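You operate a simulated robot arm through the tools that you are given. There is no shell and no other tool.

You run a simulated robot arm. Do the job below in one go: nothing can be reset, and whatever is moved stays where it is left.

Task
Switch off, lock, set the orange lever to the direction card and inch.

It is judged by the outcome, as a careful person would: the job done as asked, and still so three seconds after it is handed in. It fails if anything else is knocked over, pushed out of place, dropped, spilled or broken.

Robot
A 6-joint arm with a two-finger parallel gripper, fixed in place. Base frame: the origin is on the floor under the middle of its stand, x ahead of it, y to its left, z up. Units: m, degrees, N and s.
With the tool pointing down near the work surface it reaches from about 0.3 to 0.66 m from the base axis. Its first joint turns from -115.0 to 115.0 degrees. Payload 3.43 kg.
Tool frame: the origin (TCP) lies between the finger pads and is the grasp point; the fingertips stand 0.034 m ahead of it; z points along the fingers, y is the line along which they close. The gripper opens to 0.128 m. The fingers are 0.024 m wide and 0.012 m thick; the gripper's body (0.048 by 0.13 m) begins 0.096 m behind the TCP.
Orientation is told as [roll, pitch, yaw] about the base's x, y, z axes, in that order, counted from this pose: with the fingers straight down and closing along the base's y, the tool's x points along the base's -x, its y along +y and its z along -z.

Tools
- The arm moves only by the tool move_arm. Its argument "plan" is a list of rows, each an object (a shift or turn left out is 0, a gripper value left out holds the last) with "offset": the shift along the tool's x, y, z in m, a list of three; "turn": the turn, a rotation vector about the tool's x, y, z in degrees, a list of three. In form: [{"offset": [dx, dy, dz], "turn": [rx, ry, rz]}, ...]. A call has 1 to 20 rows; each row shifts and turns the commanded pose from where the row before left it, along the tool's axes as they then stand. "claw" is the finger opening in m, from 0 to 0.128, set as the call begins (left out, the last holds). A row lasts 0.2 s, in which the tool goes at most 0.05 m and 8.6 degrees; a call with a longer step from one row to the next is refused whole, and so is a gripper value outside its range. A pose out of reach is approached as far as the arm can. The call stops where the force on the tool passes 40 N (or 10 N more than at its start, if that is more) or the arm is blocked; 0.2 s more then pass. The fingers move at their own pace (about 0.153 m/s each) and stop on an object; they squeeze with about 28 N. The grip force told is the motor's: it shows also when the fingers shut on nothing. Time passes only in rows, and 0.2 s behind the last, so rows that do not move let the fingers close. It gives the time, the measured TCP pose, the force on the tool (base axes), the opening and the grip force at its end, in the units of the frame above (readings bear some noise), with the torque about the TCP (base axes, N m) and any sound that the robot's microphone picked up, and new pictures: "views" is both (left out), scene, wrist or none.
- Cameras (640 x 400 px; columns grow to the right, rows downward): "scene" is fixed at [0.2196, -0.6478, 1.221]; the picture's right is [0.95, -0.31, 0.00], its down [-0.18, -0.56, -0.81] and it looks along [0.25, 0.77, -0.59] (base axes); focal length 326 px, centre (320, 200). "wrist" rides on the gripper at [0.076, -0.011, -0.16] in the tool frame; the picture's right is [0.15, 0.99, 0.00], its down [-0.88, 0.13, -0.46] and it looks along [-0.45, 0.07, 0.89] (tool axes); focal length 234 px, centre (320, 200). There is no depth. A picture from a camera that has moved, and an enlarged one, comes with that camera's place and axes in the base frame and with its lens.
- slide_trunk(by): slides the trunk up (or, below 0, down) by that many m; the arm rides with it, the base frame stays. It gives what a move gives, with no picture.
- enlarge(camera, box): a new picture of the part [left, top, right, bottom] of that camera's present view, enlarged. It takes no simulated time.
- finish_job(): hands the job in; it is judged then, once.

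Nothing tells you positions but the pictures and the camera data. Unless the task says otherwise, let go and move clear before handing in.

The tools are called after "Call:" as name(argument=value, ...) on one line, values as JSON. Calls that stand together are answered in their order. move_arm: Moves the arm, as the interface text tells. Its arguments: {"type":"object","properties":{"plan":{"type":"array","items":{"type":"object","properties":{"offset":{"type":"array","items":{"type":"number"}},"turn":{"type":"array","items":{"type":"number"}}}}},"claw":{"type":"number"},"views":{"type":"string","enum":["both","scene","wrist","none"]}},"required":["plan"]} The other tools are called the same way: slide_trunk (by) moves the trunk up or down; enlarge (camera, box) takes an enlarged picture of a part of a camera's view; finish_job () hands the job in.

At the start:

```text
time_s: 0.0
tcp_pos: [0.36, 0.0441, 0.912]
ee_rot: [0.1, 0.1, 0.0]
wrist_force: [-0.3, 0.4, 0.7]
torque: [-0.04, 0.01, -0.01]
gripper_width: 0.128
finger_force: 0.1
trunk travel left (down, up): [-0.725, 0.265]
```

scene: 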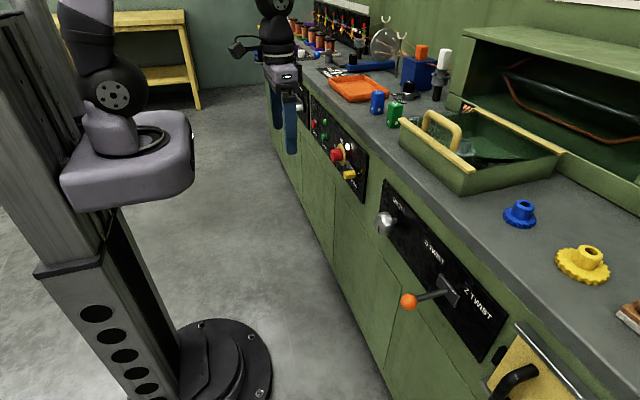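
wrist: 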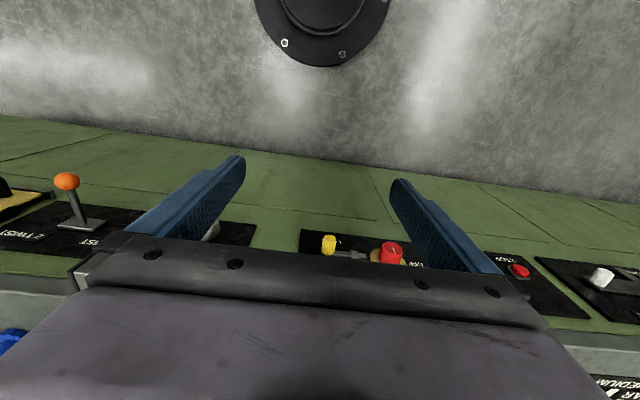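

I see a green bench with front control panels: a panel with a red knob/yellow piece and buttons, another with a white knob and an orange lever marked S/Z TWIST. I'll look closer at everything before moving.

Call:
enlarge(camera="scene", box=[270, 70, 400, 210])

Call:
enlarge(camera="scene", box=[350, 170, 540, 370])

Call:
enlarge(camera="scene", box=[230, 0, 470, 130])

Call:
enlarge(camera="scene", box=[470, 180, 640, 400])

Call:
enlarge(camera="wrist", box=[280, 210, 640, 400])

Call:
enlarge(camera="wrist", box=[0, 150, 280, 360])

```text
2.86 times, centred on (335, 140) of scene
camera zoom: at [0.2196, -0.6478, 1.221], right [0.95, -0.31, 0.0], down [-0.18, -0.56, -0.81], along [0.25, 0.77, -0.59], focal length 932 px, centre (277, 371)
```

zoom: 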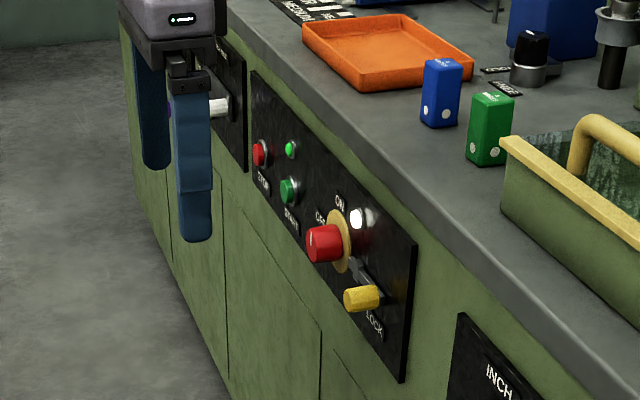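

```text
2.00 times, centred on (445, 270) of scene
camera zoom: at [0.2196, -0.6478, 1.221], right [0.95, -0.31, 0.0], down [-0.18, -0.56, -0.81], along [0.25, 0.77, -0.59], focal length 652 px, centre (70, 60)
```

zoom: 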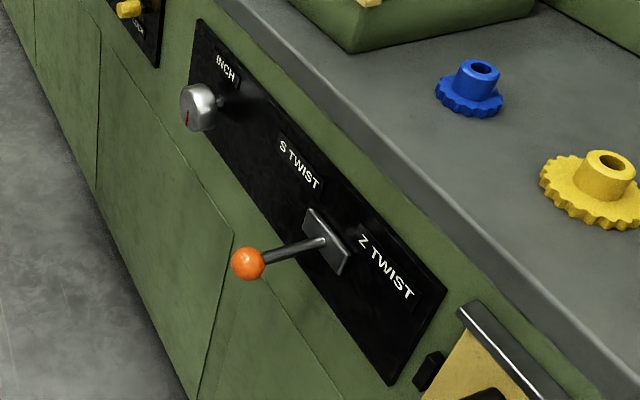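

```text
2.67 times, centred on (350, 65) of scene
camera zoom: at [0.2196, -0.6478, 1.221], right [0.95, -0.31, 0.0], down [-0.18, -0.56, -0.81], along [0.25, 0.77, -0.59], focal length 870 px, centre (240, 560)
```

zoom: 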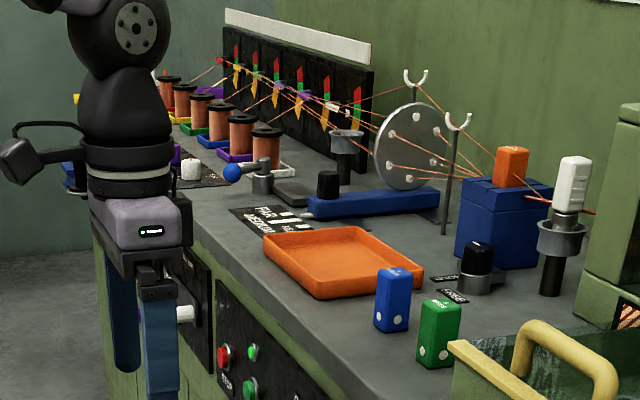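

```text
1.82 times, centred on (555, 290) of scene
camera zoom: at [0.2196, -0.6478, 1.221], right [0.95, -0.31, 0.0], down [-0.18, -0.56, -0.81], along [0.25, 0.77, -0.59], focal length 593 px, centre (-107, 36)
```

zoom: 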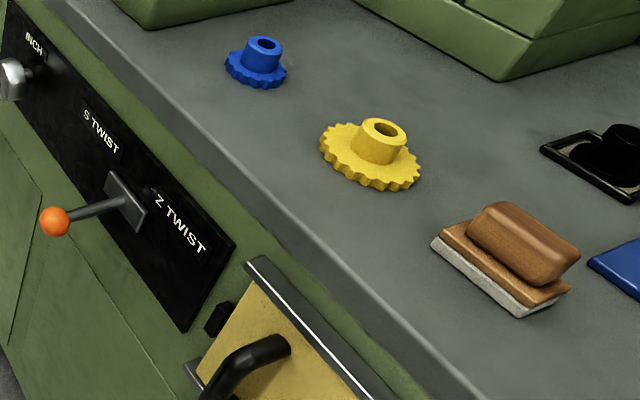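

```text
1.78 times, centred on (460, 305) of wrist
camera zoom: at [0.2856, 0.0329, 1.0711], right [-0.15, 0.99, 0.0], down [0.88, 0.13, 0.46], along [0.45, 0.07, -0.89], focal length 416 px, centre (71, 13)
```

zoom: 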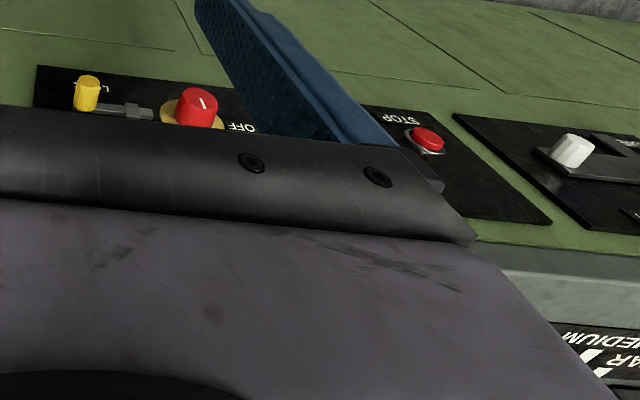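

```text
1.90 times, centred on (140, 255) of wrist
camera zoom: at [0.2856, 0.0329, 1.0711], right [-0.15, 0.99, 0.0], down [0.88, 0.13, 0.46], along [0.45, 0.07, -0.89], focal length 446 px, centre (663, 95)
```

zoom: 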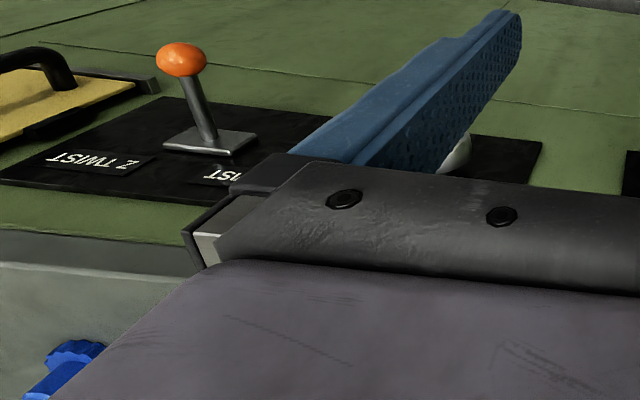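

The main switch (red knob, ON/OFF), yellow LOCK latch, INCH knob, and orange lever are on the front panels. I still need to find the direction card, so I'll zoom in on other parts of the view.

Call:
enlarge(camera="scene", box=[280, 0, 400, 75])

Call:
enlarge(camera="scene", box=[440, 0, 640, 150])

Call:
enlarge(camera="scene", box=[320, 120, 380, 210])

Call:
enlarge(camera="scene", box=[380, 90, 580, 215])

Call:
enlarge(camera="scene", box=[360, 170, 440, 260])

Call:
enlarge(camera="scene", box=[560, 240, 640, 400])

```text
5.33 times, centred on (340, 38) of scene
camera zoom: at [0.2196, -0.6478, 1.221], right [0.95, -0.31, 0.0], down [-0.18, -0.56, -0.81], along [0.25, 0.77, -0.59], focal length 1740 px, centre (213, 1067)
```

zoom: 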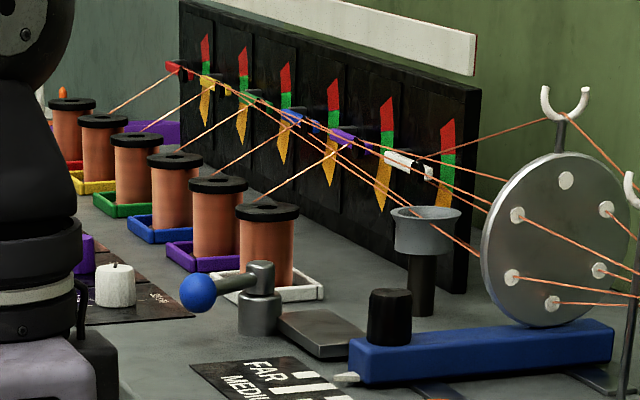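

```text
2.67 times, centred on (540, 75) of scene
camera zoom: at [0.2196, -0.6478, 1.221], right [0.95, -0.31, 0.0], down [-0.18, -0.56, -0.81], along [0.25, 0.77, -0.59], focal length 870 px, centre (-267, 533)
```

zoom: 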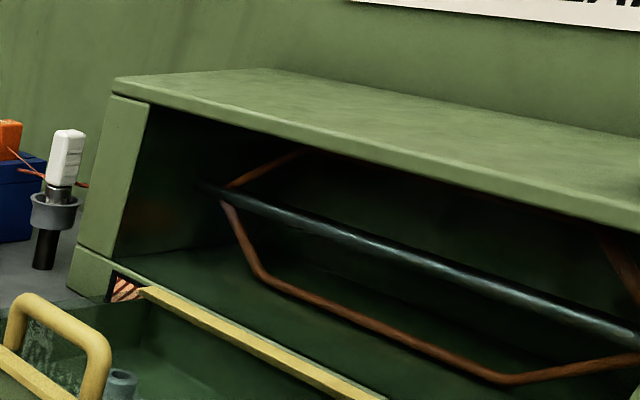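

```text
4.44 times, centred on (350, 165) of scene
camera zoom: at [0.2196, -0.6478, 1.221], right [0.95, -0.31, 0.0], down [-0.18, -0.56, -0.81], along [0.25, 0.77, -0.59], focal length 1450 px, centre (187, 356)
```

zoom: 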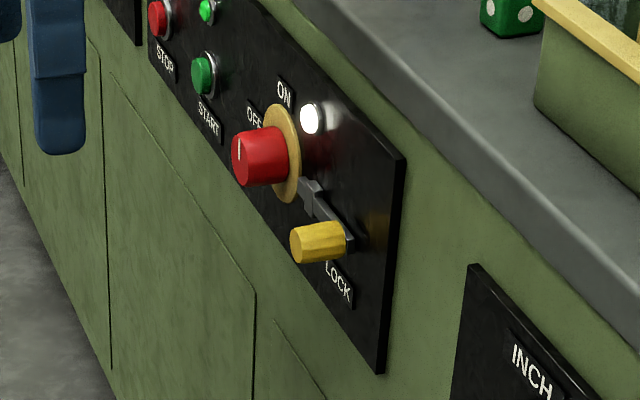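

```text
3.20 times, centred on (480, 152) of scene
camera zoom: at [0.2196, -0.6478, 1.221], right [0.95, -0.31, 0.0], down [-0.18, -0.56, -0.81], along [0.25, 0.77, -0.59], focal length 1044 px, centre (-192, 352)
```

zoom: 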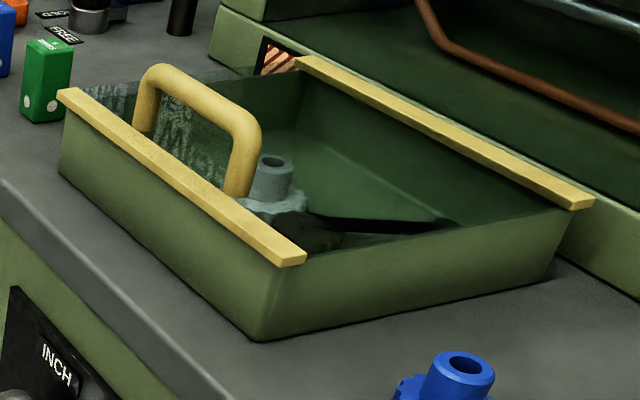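

```text
4.44 times, centred on (400, 215) of scene
camera zoom: at [0.2196, -0.6478, 1.221], right [0.95, -0.31, 0.0], down [-0.18, -0.56, -0.81], along [0.25, 0.77, -0.59], focal length 1450 px, centre (-36, 133)
```

zoom: 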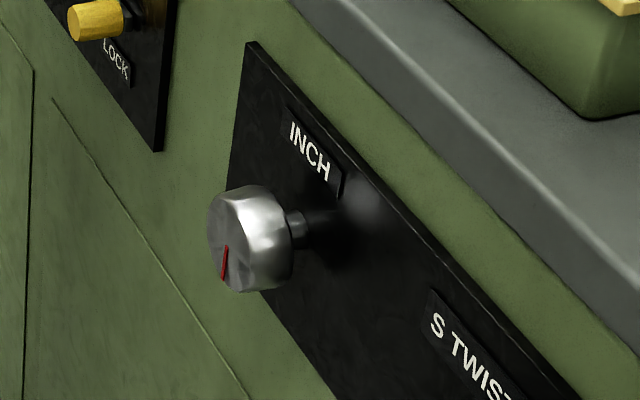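

```text
2.50 times, centred on (600, 320) of scene
camera zoom: at [0.2196, -0.6478, 1.221], right [0.95, -0.31, 0.0], down [-0.18, -0.56, -0.81], along [0.25, 0.77, -0.59], focal length 815 px, centre (-380, -100)
```

zoom: 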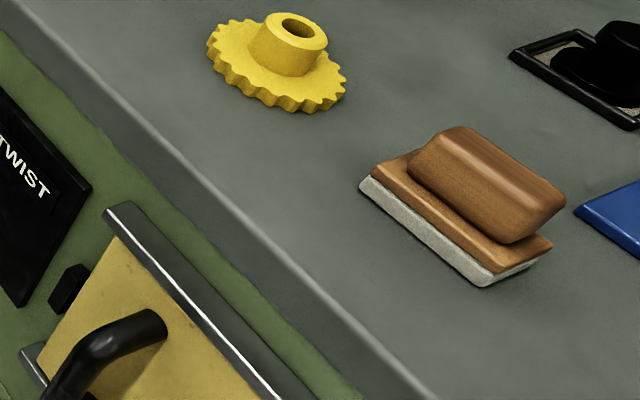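

The panel controls sit near z≈0.72 on the bench front at x≈0.57. The card isn't readable yet (there's a white board on the rear wall), so I'll raise the tool and tilt it forward so the wrist camera can see the wall.

Call:
move_arm(plan=[{"offset": [0, 0, -0.04]}, {"offset": [0, 0, -0.04]}, {"offset": [-0.01, 0, 0], "turn": [0, -8, 0]}, {"offset": [-0.01, 0, 0], "turn": [0, -8, 0]}, {"offset": [-0.01, 0, 0], "turn": [0, -8, 0]}, {"offset": [-0.01, 0, 0.005], "turn": [0, -8, 0]}, {"offset": [-0.01, 0, 0.005], "turn": [0, -8, 0]}, {"offset": [-0.005, 0, 0.005], "turn": [0, -8, 0]}, {"offset": [-0.005, 0, 0.005], "turn": [0, -8, 0]}, {"offset": [0, 0, 0.01], "turn": [0, -8, 0]}])

```text
time_s: 2.2
tcp_pos: [0.4703, 0.0456, 1.0228]
ee_rot: [-2.4, -56.3, 0.4]
wrist_force: [-0.2, 0.1, 0.3]
torque: [-0.02, 0.02, 0.03]
gripper_width: 0.1279
finger_force: 0.1
out of reach, approached as far as the arm can: row 6, 7, 8, 9, 10
trunk travel left (down, up): [-0.725, 0.265]
camera wrist: at [0.2964, 0.0393, 1.0481], right [-0.05, 0.99, -0.14], down [0.11, 0.15, 0.98], along [0.99, 0.04, -0.12], focal length 234 px, centre (320, 200)
```

scene: 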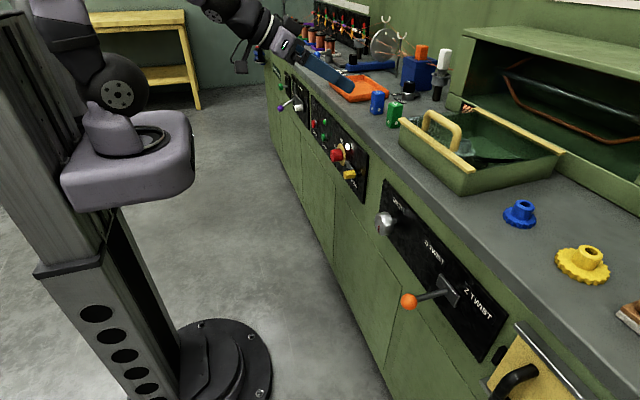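
wrist: 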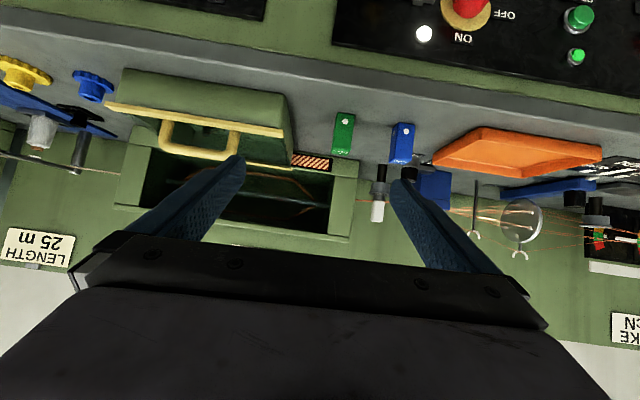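

The wall carries several cards (one says LENGTH 25 m, another is at the right edge), and one is hidden behind the gripper. I'll enlarge the visible ones and raise the trunk to see the rest.

Call:
enlarge(camera="wrist", box=[540, 150, 640, 350])

Call:
enlarge(camera="wrist", box=[300, 0, 640, 210])

Call:
slide_trunk(by=0.25)

```text
2.00 times, centred on (590, 250) of wrist
camera zoom: at [0.2964, 0.0393, 1.0481], right [-0.05, 0.99, -0.14], down [0.11, 0.15, 0.98], along [0.99, 0.04, -0.12], focal length 468 px, centre (-220, 100)
```

zoom: 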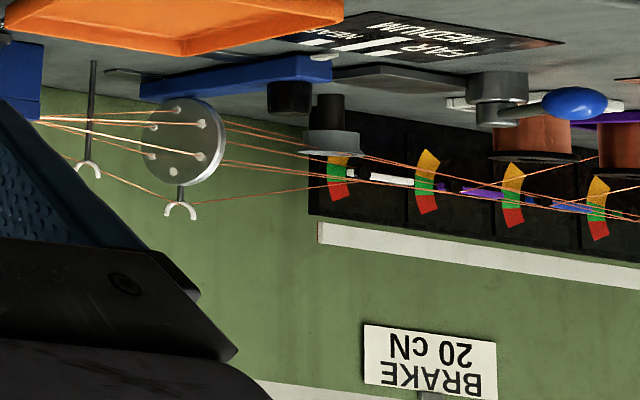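

```text
1.88 times, centred on (470, 105) of wrist
camera zoom: at [0.2964, 0.0393, 1.0481], right [-0.05, 0.99, -0.14], down [0.11, 0.15, 0.98], along [0.99, 0.04, -0.12], focal length 441 px, centre (38, 379)
```

zoom: 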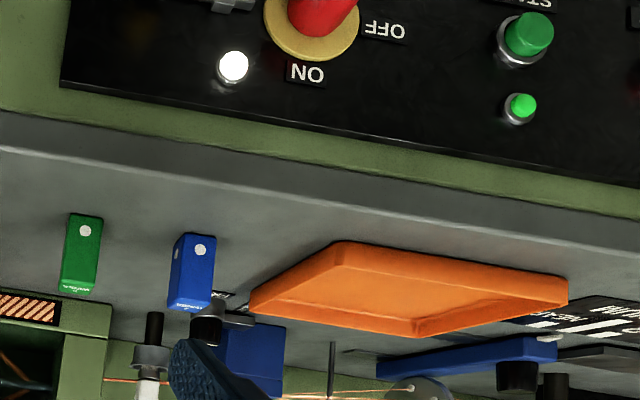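

```text
time_s: 4.8
tcp_pos: [0.4698, 0.0454, 1.2738]
ee_rot: [-2.4, -56.5, 0.5]
wrist_force: [0.3, 0.1, -0.2]
torque: [0.01, -0.02, -0.02]
gripper_width: 0.1279
finger_force: 0.0
trunk travel left (down, up): [-0.975, 0.015]
```

Call:
move_arm(plan=[{"offset": [0, 0, 0]}], views="wrist")

```text
time_s: 5.2
tcp_pos: [0.4702, 0.0461, 1.2736]
ee_rot: [-2.5, -56.4, 0.4]
wrist_force: [-0.5, 0.6, 0.0]
torque: [-0.02, -0.05, 0.03]
gripper_width: 0.1283
finger_force: 0.1
trunk travel left (down, up): [-0.975, 0.015]
camera wrist: at [0.2959, 0.039, 1.2985], right [-0.05, 0.99, -0.14], down [0.11, 0.15, 0.98], along [0.99, 0.04, -0.12], focal length 234 px, centre (320, 200)
```

wrist: 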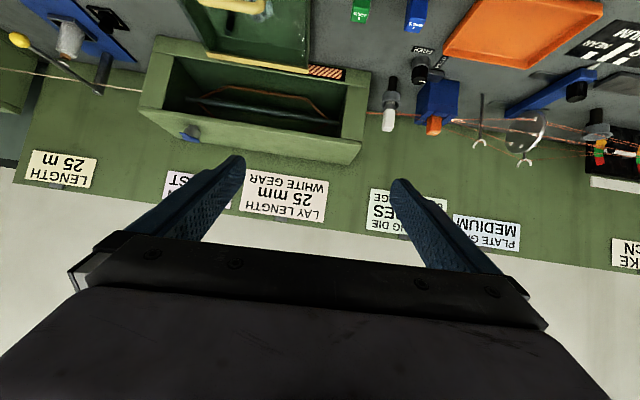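

Cards line the wall: LENGTH, one ending "...ST" (likely the TWIST direction), LAY LENGTH, DIE, PLATE GAP and BRAKE. The left finger hides the twist card, so I'll close the gripper to uncover it.

Call:
move_arm(plan=[{"offset": [0, 0, 0]}, {"offset": [0, 0, 0]}], claw=0.02, views="wrist")

Call:
enlarge(camera="wrist", box=[0, 130, 240, 240])

Call:
enlarge(camera="wrist", box=[240, 150, 560, 280])

```text
time_s: 5.8
tcp_pos: [0.4711, 0.0447, 1.2738]
ee_rot: [-2.4, -56.4, 0.4]
wrist_force: [0.2, 0.1, -0.1]
torque: [0.0, 0.02, 0.01]
gripper_width: 0.0199
finger_force: 0.0
trunk travel left (down, up): [-0.975, 0.015]
camera wrist: at [0.2959, 0.039, 1.2985], right [-0.05, 0.99, -0.14], down [0.11, 0.15, 0.98], along [0.99, 0.04, -0.12], focal length 234 px, centre (320, 200)
```

wrist: 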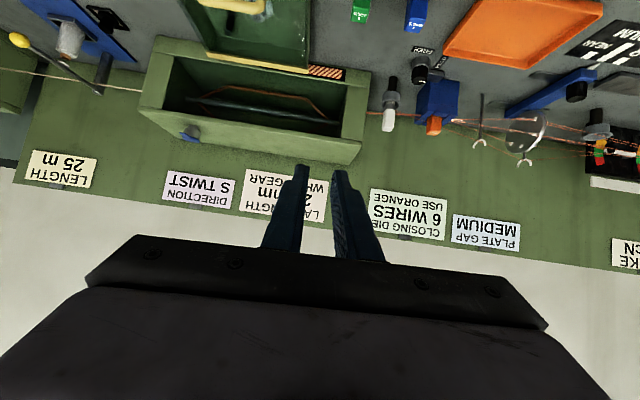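

```text
2.67 times, centred on (120, 185) of wrist
camera zoom: at [0.2959, 0.039, 1.2985], right [-0.05, 0.99, -0.14], down [0.11, 0.15, 0.98], along [0.99, 0.04, -0.12], focal length 624 px, centre (853, 240)
```

zoom: 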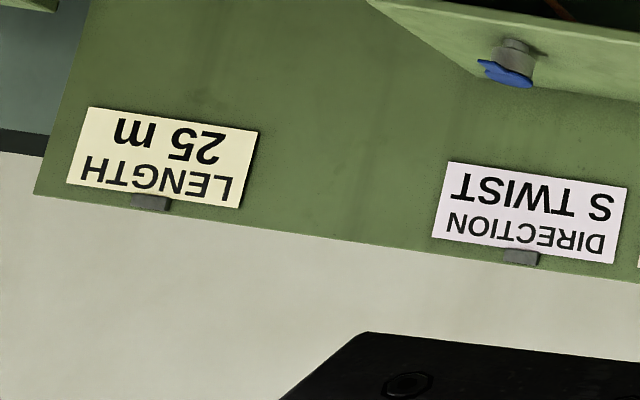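

```text
2.00 times, centred on (400, 215) of wrist
camera zoom: at [0.2959, 0.039, 1.2985], right [-0.05, 0.99, -0.14], down [0.11, 0.15, 0.98], along [0.99, 0.04, -0.12], focal length 468 px, centre (160, 170)
```

zoom: 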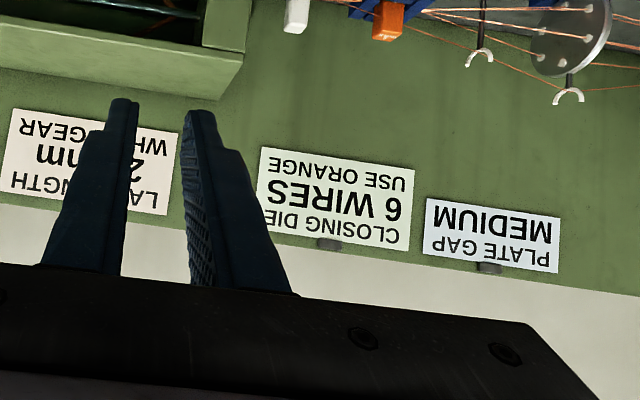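

The direction card reads "DIRECTION S TWIST", so the lever goes towards the S TWIST label (left, +y). Next I'll test how to get the tool horizontal, in free air, to work on the front panel.

Call:
move_arm(plan=[{"offset": [-0.033, 0, -0.022]}, {"offset": [-0.033, 0, -0.022]}, {"offset": [-0.033, 0, -0.022]}, {"offset": [-0.033, 0, -0.022]}, {"turn": [0, -8, 0]}, {"turn": [0, -8, 0]}, {"turn": [0, -8, 0]}, {"turn": [0, -8, 0]}])

```text
time_s: 7.6
tcp_pos: [0.5199, 0.0588, 1.417]
ee_rot: [-19.1, -85.0, 16.5]
wrist_force: [-0.5, 0.4, -0.4]
torque: [0.03, 0.0, -0.01]
gripper_width: 0.02
finger_force: 0.1
out of reach, approached as far as the arm can: row 1, 2, 3, 4, 5, 6
trunk travel left (down, up): [-0.975, 0.015]
camera wrist: at [0.3551, 0.0529, 1.3553], right [0.03, 0.98, -0.17], down [-0.37, 0.17, 0.91], along [0.93, 0.04, 0.37], focal length 234 px, centre (320, 200)
```

scene: 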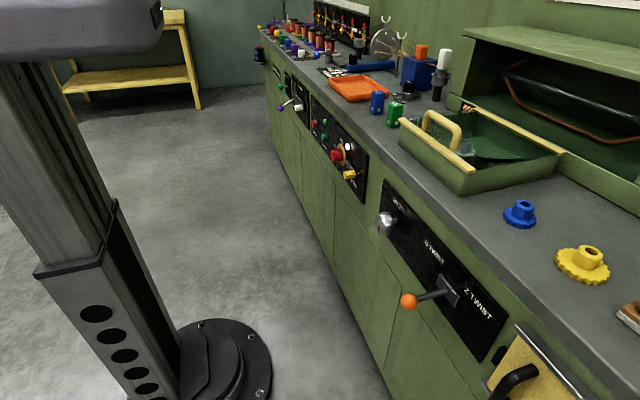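
wrist: 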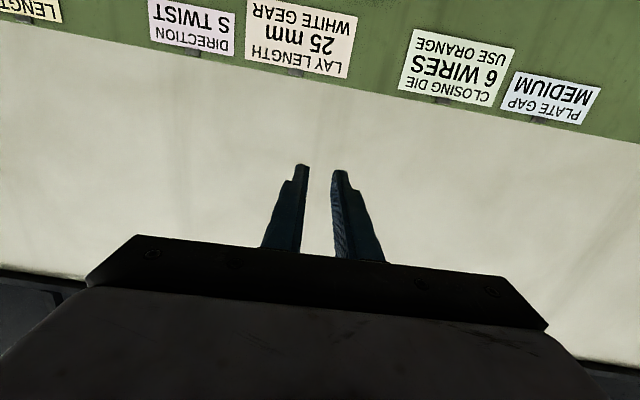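

The tool can be horizontal when it is about 1.17 m above trunk zero. I'll retract from the bench line before lowering the trunk to panel height.

Call:
move_arm(plan=[{"offset": [0, 0, -0.03]}, {"offset": [0, 0, -0.03]}, {"offset": [0, 0, -0.03]}], views="none")

```text
time_s: 8.4
tcp_pos: [0.4804, 0.0927, 1.4039]
ee_rot: [-19.9, -85.0, 17.0]
wrist_force: [-0.4, 0.4, -0.8]
torque: [-0.01, 0.0, -0.04]
gripper_width: 0.0201
finger_force: 0.0
out of reach, approached as far as the arm can: row 1, 2, 3
trunk travel left (down, up): [-0.975, 0.015]
```

Retracting straight back at y≈0.05 is limited by the arm, so I'll test at larger y where the wrist has more room.

Call:
move_arm(plan=[{"offset": [0, 0.05, 0]}, {"offset": [0, 0.05, 0]}, {"offset": [0, 0.05, 0]}, {"offset": [0, 0, -0.03]}, {"offset": [0, 0, -0.03]}], views="none")

```text
time_s: 9.6
tcp_pos: [0.4283, 0.2454, 1.4046]
ee_rot: [-20.5, -84.9, 18.0]
wrist_force: [0.5, 0.7, -0.8]
torque: [0.01, -0.01, -0.02]
gripper_width: 0.02
finger_force: 0.1
trunk travel left (down, up): [-0.975, 0.015]
```

At y≈0.25 the retracted horizontal pose works, with the fingertips near x=0.46, clear of the bench. I'll lower the trunk to bring the tool to panel height.

Call:
slide_trunk(by=-0.62)

Call:
move_arm(plan=[{"offset": [0, 0, 0]}])

```text
refused: -0.62 is not a number from -0.4 to 0.4
```

```text
time_s: 10.0
tcp_pos: [0.4281, 0.2448, 1.4065]
ee_rot: [-19.8, -85.0, 17.1]
wrist_force: [0.2, 0.2, 0.3]
torque: [-0.02, 0.01, -0.02]
gripper_width: 0.0203
finger_force: 0.1
trunk travel left (down, up): [-0.975, 0.015]
camera wrist: at [0.263, 0.2381, 1.343], right [0.03, 0.98, -0.18], down [-0.37, 0.17, 0.91], along [0.93, 0.04, 0.37], focal length 234 px, centre (320, 200)
```

scene: 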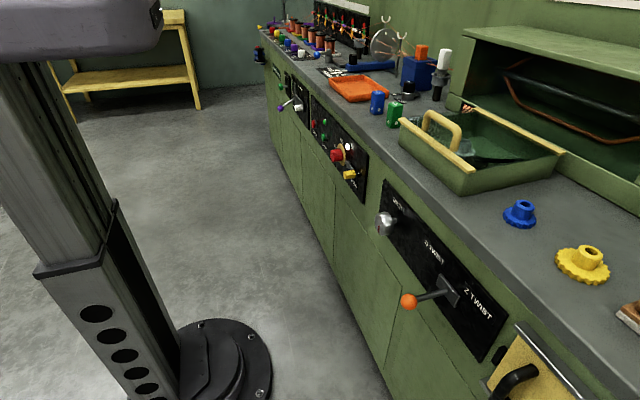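
wrist: 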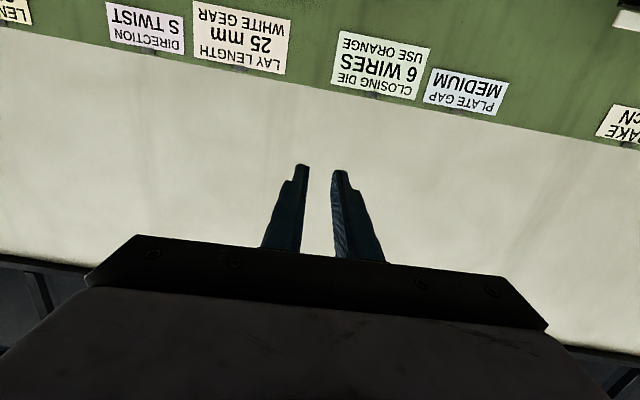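

Slides are limited to 0.4 m, so I'll lower in two steps and look.

Call:
slide_trunk(by=-0.38)

Call:
slide_trunk(by=-0.26)

Call:
move_arm(plan=[{"offset": [0, 0, 0]}])

```text
time_s: 13.7
tcp_pos: [0.4292, 0.2434, 1.0245]
ee_rot: [-19.6, -85.0, 16.9]
wrist_force: [-0.3, -0.1, -0.1]
torque: [0.0, 0.0, 0.01]
gripper_width: 0.0199
finger_force: 0.1
trunk travel left (down, up): [-0.595, 0.395]
```

```text
time_s: 16.3
tcp_pos: [0.4277, 0.2447, 0.7655]
ee_rot: [-19.7, -85.0, 17.0]
wrist_force: [-0.3, -0.3, -0.1]
torque: [-0.04, -0.01, 0.0]
gripper_width: 0.0201
finger_force: 0.0
trunk travel left (down, up): [-0.335, 0.655]
```

```text
time_s: 16.7
tcp_pos: [0.428, 0.2445, 0.7655]
ee_rot: [-19.8, -85.0, 17.0]
wrist_force: [0.0, -0.9, 0.0]
torque: [0.0, -0.03, 0.02]
gripper_width: 0.0201
finger_force: 0.2
trunk travel left (down, up): [-0.335, 0.655]
camera wrist: at [0.2635, 0.2382, 0.703], right [0.03, 0.98, -0.18], down [-0.37, 0.17, 0.91], along [0.93, 0.04, 0.37], focal length 234 px, centre (320, 200)
```

scene: 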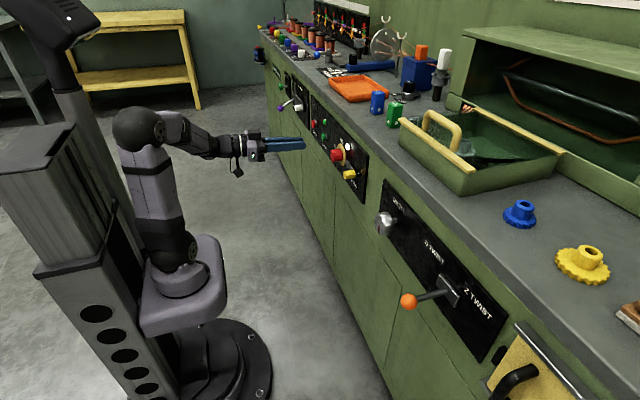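
wrist: 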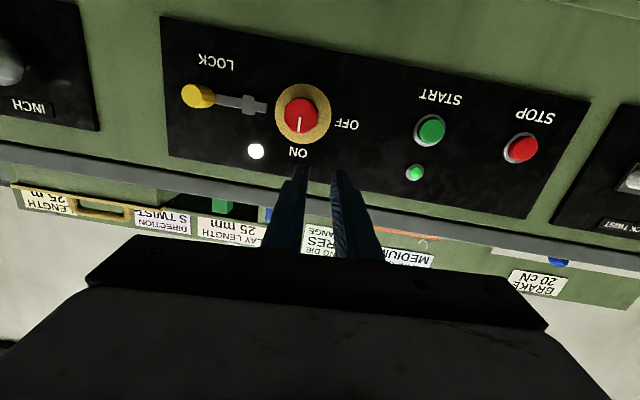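

The wrist camera now shows the panel (upside down): red knob pointing at ON, OFF at world-left (+y), and a yellow bolt handle with a LOCK label. I'll zoom in on the details.

Call:
enlarge(camera="wrist", box=[160, 30, 380, 170])

Call:
enlarge(camera="scene", box=[320, 125, 380, 200])

Call:
enlarge(camera="wrist", box=[0, 0, 160, 160])

Call:
enlarge(camera="wrist", box=[240, 70, 360, 170])

```text
2.86 times, centred on (270, 100) of wrist
camera zoom: at [0.2635, 0.2382, 0.703], right [0.03, 0.98, -0.18], down [-0.37, 0.17, 0.91], along [0.93, 0.04, 0.37], focal length 669 px, centre (463, 486)
```

zoom: 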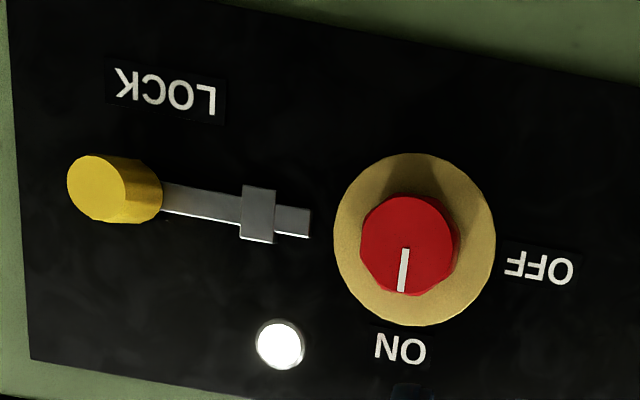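

```text
5.33 times, centred on (350, 162) of scene
camera zoom: at [0.2196, -0.6478, 1.221], right [0.95, -0.31, 0.0], down [-0.18, -0.56, -0.81], along [0.25, 0.77, -0.59], focal length 1740 px, centre (160, 400)
```

zoom: 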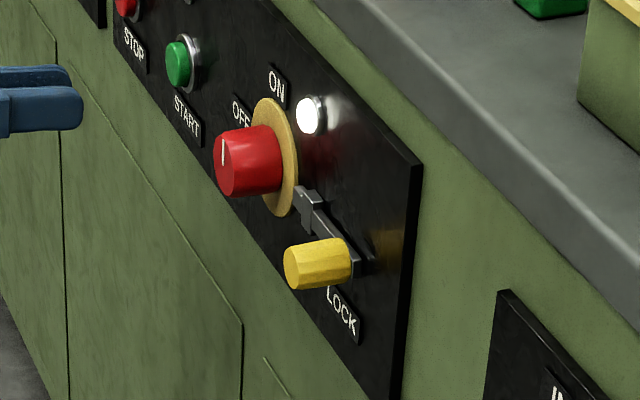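

```text
2.50 times, centred on (80, 80) of wrist
camera zoom: at [0.2635, 0.2382, 0.703], right [0.03, 0.98, -0.18], down [-0.37, 0.17, 0.91], along [0.93, 0.04, 0.37], focal length 585 px, centre (920, 500)
```

zoom: 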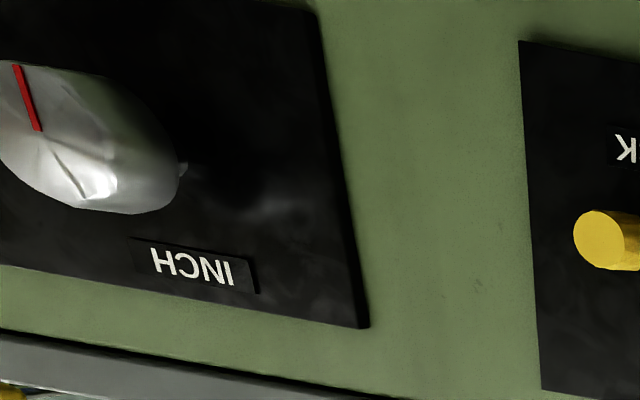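

```text
4.00 times, centred on (300, 120) of wrist
camera zoom: at [0.2635, 0.2382, 0.703], right [0.03, 0.98, -0.18], down [-0.37, 0.17, 0.91], along [0.93, 0.04, 0.37], focal length 937 px, centre (400, 520)
```

zoom: 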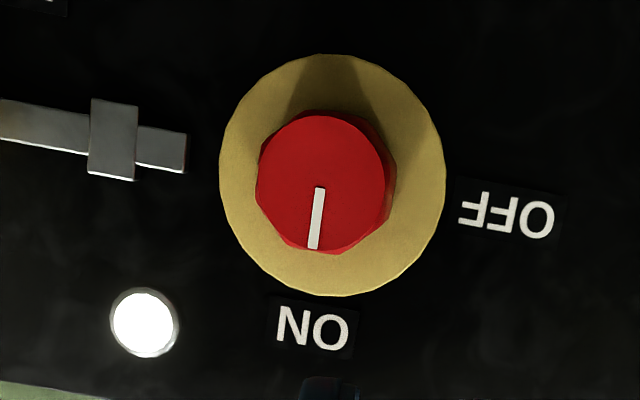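

The bolt is a horizontal slide that moves its handle +y towards the knob disc. My estimates are: knob face (0.541, 0.210, 0.718), yellow handle face (0.536, 0.093, 0.719). I'll square the tool up and line it up with the red knob, opening the fingers to 0.065.

Call:
move_arm(plan=[{"offset": [0.015, -0.012, 0], "turn": [-2.86, -4.7, 1.7]}, {"offset": [0.016, -0.012, 0]}, {"offset": [0.016, -0.011, 0]}, {"offset": [0, 0, 0]}], claw=0.065)

```text
time_s: 17.7
tcp_pos: [0.4261, 0.2075, 0.7199]
ee_rot: [68.0, -89.9, -67.7]
wrist_force: [0.2, 0.3, 0.0]
torque: [0.03, -0.02, -0.02]
gripper_width: 0.0649
finger_force: 0.1
trunk travel left (down, up): [-0.335, 0.655]
camera wrist: at [0.2682, 0.197, 0.6423], right [0.0, 0.99, -0.14], down [-0.46, 0.13, 0.88], along [0.89, 0.07, 0.45], focal length 234 px, centre (320, 200)
```

scene: 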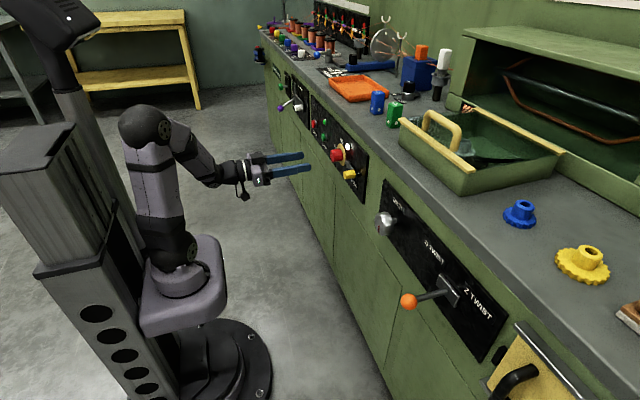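
wrist: 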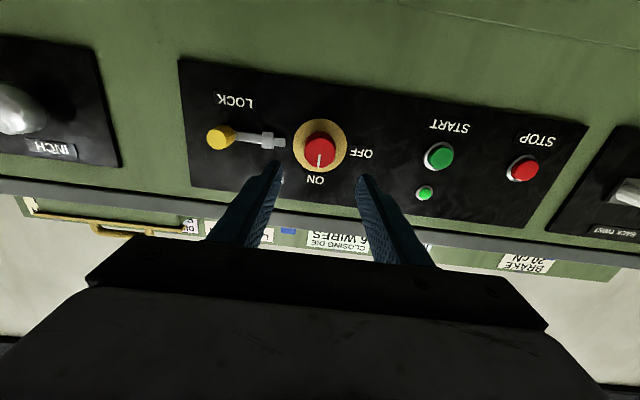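

Call:
enlarge(camera="wrist", box=[180, 60, 420, 210])

```text
2.67 times, centred on (300, 135) of wrist
camera zoom: at [0.2682, 0.197, 0.6423], right [0.0, 0.99, -0.14], down [-0.46, 0.13, 0.88], along [0.89, 0.07, 0.45], focal length 624 px, centre (373, 373)
```

zoom: 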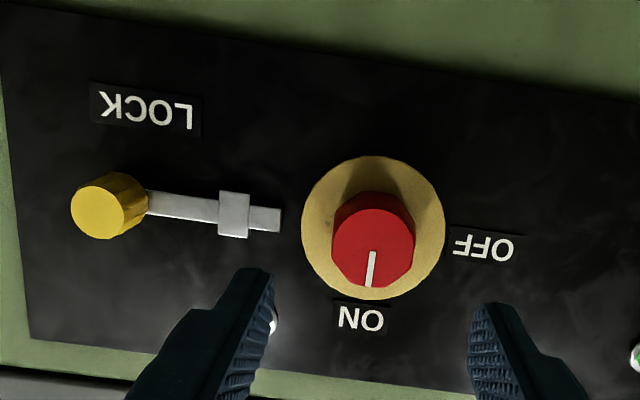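

The tool is square to the panel, and the knob axis is at about y=0.209, z=0.7175. I'll advance so the fingers straddle the knob, then close on it.

Call:
move_arm(plan=[{"offset": [0.001, 0.0015, 0.035]}, {"offset": [0.001, 0, 0.035]}, {"offset": [0, 0, 0.029]}, {"offset": [0, 0, 0]}], claw=0.065)

```text
time_s: 18.7
tcp_pos: [0.5261, 0.2107, 0.7156]
ee_rot: [53.4, -89.8, -53.2]
wrist_force: [-0.2, 0.3, 0.1]
torque: [-0.01, 0.01, 0.02]
gripper_width: 0.0651
finger_force: 0.1
trunk travel left (down, up): [-0.335, 0.655]
camera wrist: at [0.3677, 0.1988, 0.6405], right [0.0, 0.99, -0.14], down [-0.45, 0.13, 0.88], along [0.89, 0.07, 0.45], focal length 234 px, centre (320, 200)
```

scene: 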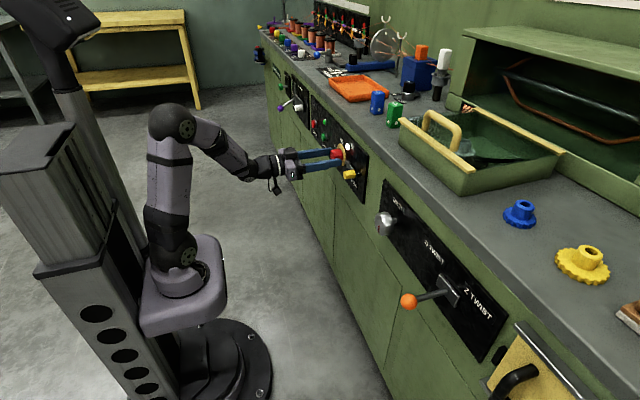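
wrist: 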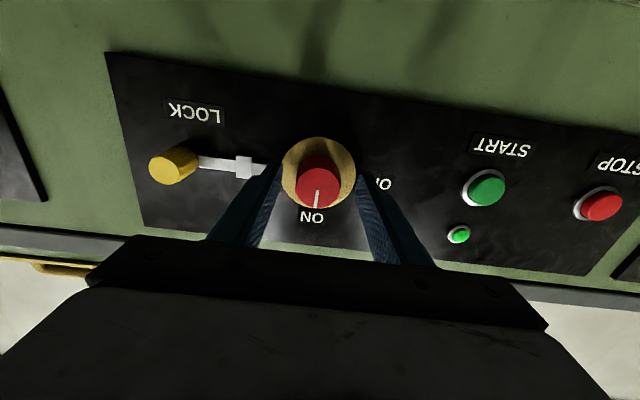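

Call:
enlarge(camera="wrist", box=[230, 110, 410, 250])

Call:
enlarge(camera="scene", box=[270, 110, 390, 200])

```text
2.86 times, centred on (320, 180) of wrist
camera zoom: at [0.3677, 0.1988, 0.6405], right [0.0, 0.99, -0.14], down [-0.45, 0.13, 0.88], along [0.89, 0.07, 0.45], focal length 669 px, centre (320, 257)
```

zoom: 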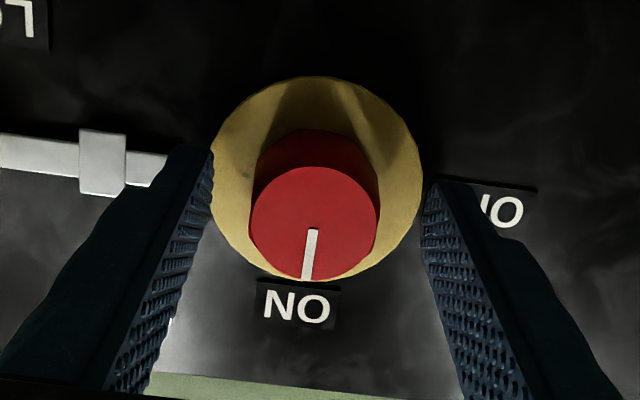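

```text
4.44 times, centred on (330, 155) of scene
camera zoom: at [0.2196, -0.6478, 1.221], right [0.95, -0.31, 0.0], down [-0.18, -0.56, -0.81], along [0.25, 0.77, -0.59], focal length 1450 px, centre (276, 400)
```

zoom: 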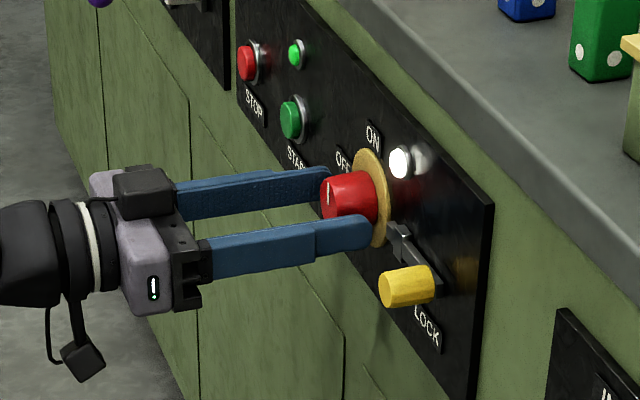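

The fingers straddle the red knob just short of the disc. I'll close on it after a 2 mm centring correction.

Call:
move_arm(plan=[{"offset": [-0.002, -0.0015, 0.001]}, {"offset": [0, 0, 0]}, {"offset": [0, 0, 0]}], claw=0.0, views="wrist")

```text
time_s: 19.5
tcp_pos: [0.5261, 0.2099, 0.7173]
ee_rot: [2.4, -89.7, -2.1]
wrist_force: [-6.8, 2.4, -9.2]
torque: [-0.03, -0.67, -0.39]
gripper_width: 0.0417
finger_force: 45.6
trunk travel left (down, up): [-0.335, 0.655]
camera wrist: at [0.3675, 0.1972, 0.6415], right [0.0, 0.99, -0.15], down [-0.45, 0.13, 0.88], along [0.89, 0.07, 0.45], focal length 234 px, centre (320, 200)
```

wrist: 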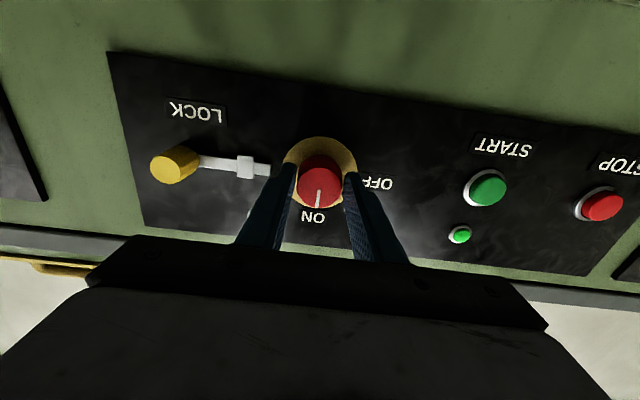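

The knob is gripped (width 0.042). I'll turn it counter-clockwise as seen facing the panel, which is negative about tool z, starting with about half the travel.

Call:
move_arm(plan=[{"turn": [0, 0, -8]}, {"turn": [0, 0, -8]}, {"turn": [0, 0, -8]}, {"turn": [0, 0, -8]}, {"turn": [0, 0, -8]}], claw=0.0)

```text
time_s: 20.7
tcp_pos: [0.5265, 0.2074, 0.7184]
ee_rot: [-89.7, -50.0, 89.8]
wrist_force: [-10.7, -7.2, -10.3]
torque: [0.03, 0.74, -1.06]
gripper_width: 0.0413
finger_force: 45.6
trunk travel left (down, up): [-0.335, 0.655]
camera wrist: at [0.3677, 0.15, 0.6669], right [0.0, 0.66, -0.75], down [-0.45, 0.67, 0.59], along [0.89, 0.34, 0.3], focal length 234 px, centre (320, 200)
```

scene: 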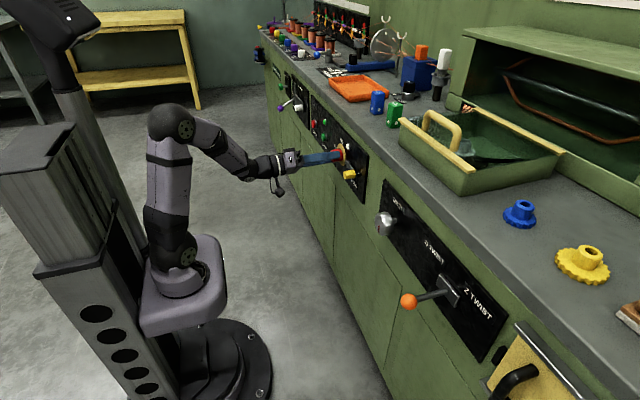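
wrist: 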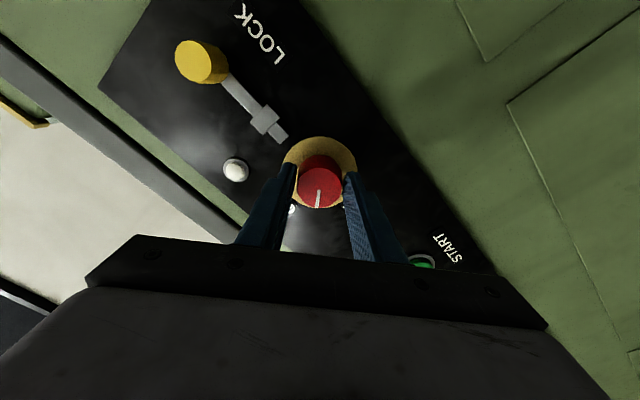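

The knob is turning with the gripper and the white lamp has gone out. I'll continue the remaining ~50° to OFF.

Call:
move_arm(plan=[{"turn": [0, 0, -8.33]}, {"turn": [0, 0, -8.33]}, {"turn": [0, 0, -8.33]}, {"turn": [0, 0, -8.33]}, {"turn": [0, 0, -8.33]}, {"turn": [0, 0, -8.33]}], claw=0.0)

```text
time_s: 22.1
tcp_pos: [0.5274, 0.2078, 0.7204]
ee_rot: [-90.0, -0.2, 90.0]
wrist_force: [-3.3, -17.4, 0.2]
torque: [0.01, 0.63, -0.97]
gripper_width: 0.0417
finger_force: 45.0
trunk travel left (down, up): [-0.335, 0.655]
camera wrist: at [0.3677, 0.1307, 0.7304], right [0.0, -0.14, -0.99], down [-0.45, 0.88, -0.13], along [0.89, 0.45, -0.06], focal length 234 px, centre (320, 200)
```

scene: 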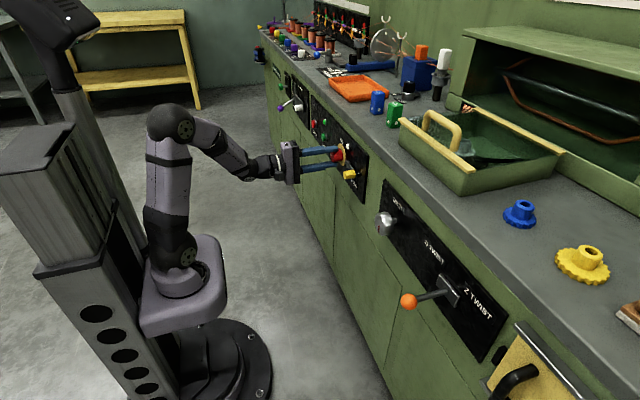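
wrist: 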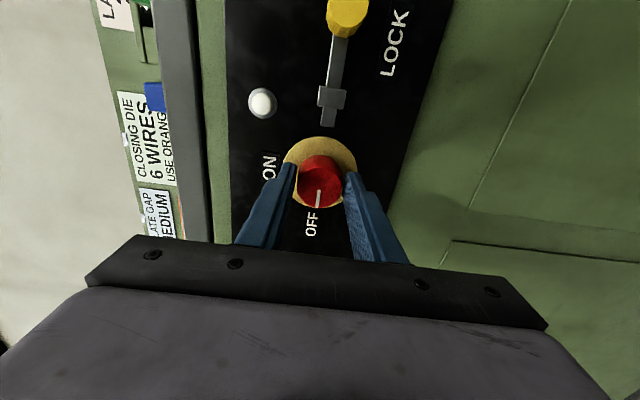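

Call:
enlarge(camera="wrist", box=[240, 90, 400, 240])

```text
2.67 times, centred on (320, 165) of wrist
camera zoom: at [0.3677, 0.1307, 0.7304], right [0.0, -0.14, -0.99], down [-0.45, 0.88, -0.13], along [0.89, 0.45, -0.06], focal length 624 px, centre (320, 293)
```

zoom: 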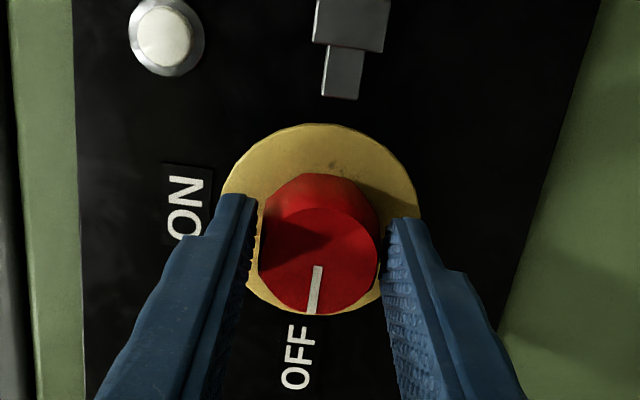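

The knob's mark points squarely at OFF and the lamp is out. I'll release it, back off and move over to the yellow bolt handle.

Call:
move_arm(plan=[{"offset": [0, 0, 0]}, {"offset": [0, 0, -0.02]}, {"offset": [0, 0, -0.022]}, {"offset": [0, 0, 0]}], claw=0.06)

```text
time_s: 23.1
tcp_pos: [0.4844, 0.2088, 0.7194]
ee_rot: [-89.9, -0.2, 90.3]
wrist_force: [0.4, 0.1, -0.3]
torque: [0.01, 0.01, 0.0]
gripper_width: 0.06
finger_force: 0.1
trunk travel left (down, up): [-0.335, 0.655]
camera wrist: at [0.326, 0.1322, 0.73], right [0.0, -0.14, -0.99], down [-0.46, 0.88, -0.13], along [0.89, 0.45, -0.07], focal length 234 px, centre (320, 200)
```

scene: 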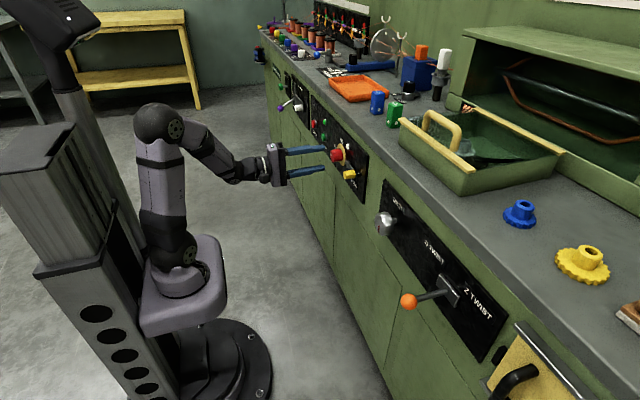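
wrist: 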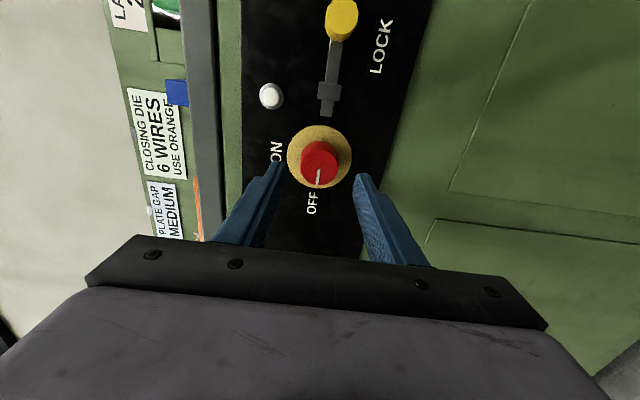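

Call:
enlarge(camera="wrist", box=[240, 0, 400, 120])

```text
3.33 times, centred on (320, 60) of wrist
camera zoom: at [0.326, 0.1322, 0.73], right [0.0, -0.14, -0.99], down [-0.46, 0.88, -0.13], along [0.89, 0.45, -0.07], focal length 781 px, centre (320, 667)
```

zoom: 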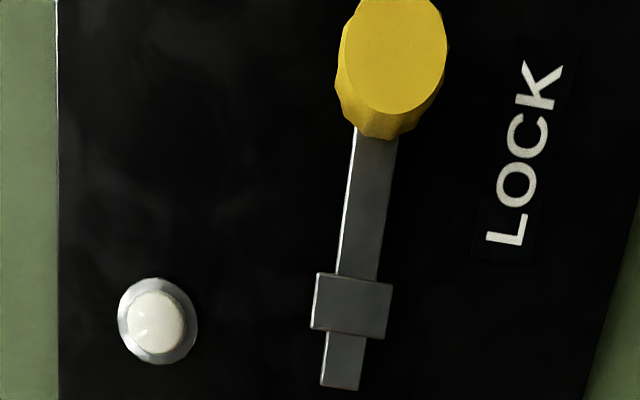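

Call:
move_arm(plan=[{"offset": [0.039, 0, 0]}, {"offset": [0.039, 0, 0]}, {"offset": [0.039, 0.001, 0]}, {"offset": [0, 0, 0]}], claw=0.06)

```text
time_s: 24.1
tcp_pos: [0.5116, 0.1089, 0.7273]
ee_rot: [-89.9, -0.2, 90.1]
wrist_force: [-0.1, -0.2, 1.3]
torque: [0.0, 0.03, 0.02]
gripper_width: 0.0599
finger_force: 0.0
out of reach, approached as far as the arm can: row 2, 3
trunk travel left (down, up): [-0.335, 0.655]
camera wrist: at [0.3528, 0.0319, 0.7384], right [0.0, -0.14, -0.99], down [-0.46, 0.88, -0.13], along [0.89, 0.45, -0.07], focal length 234 px, centre (320, 200)
```

scene: 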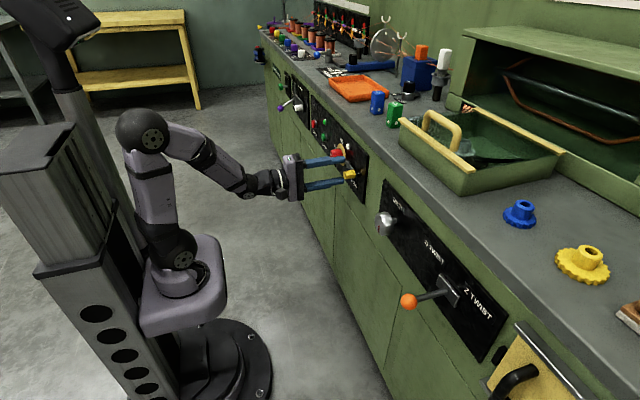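
wrist: 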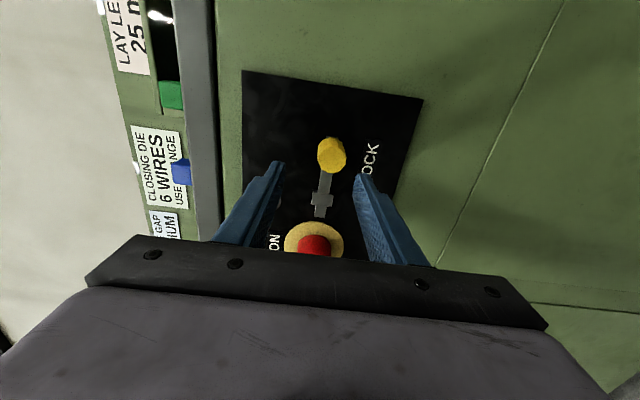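

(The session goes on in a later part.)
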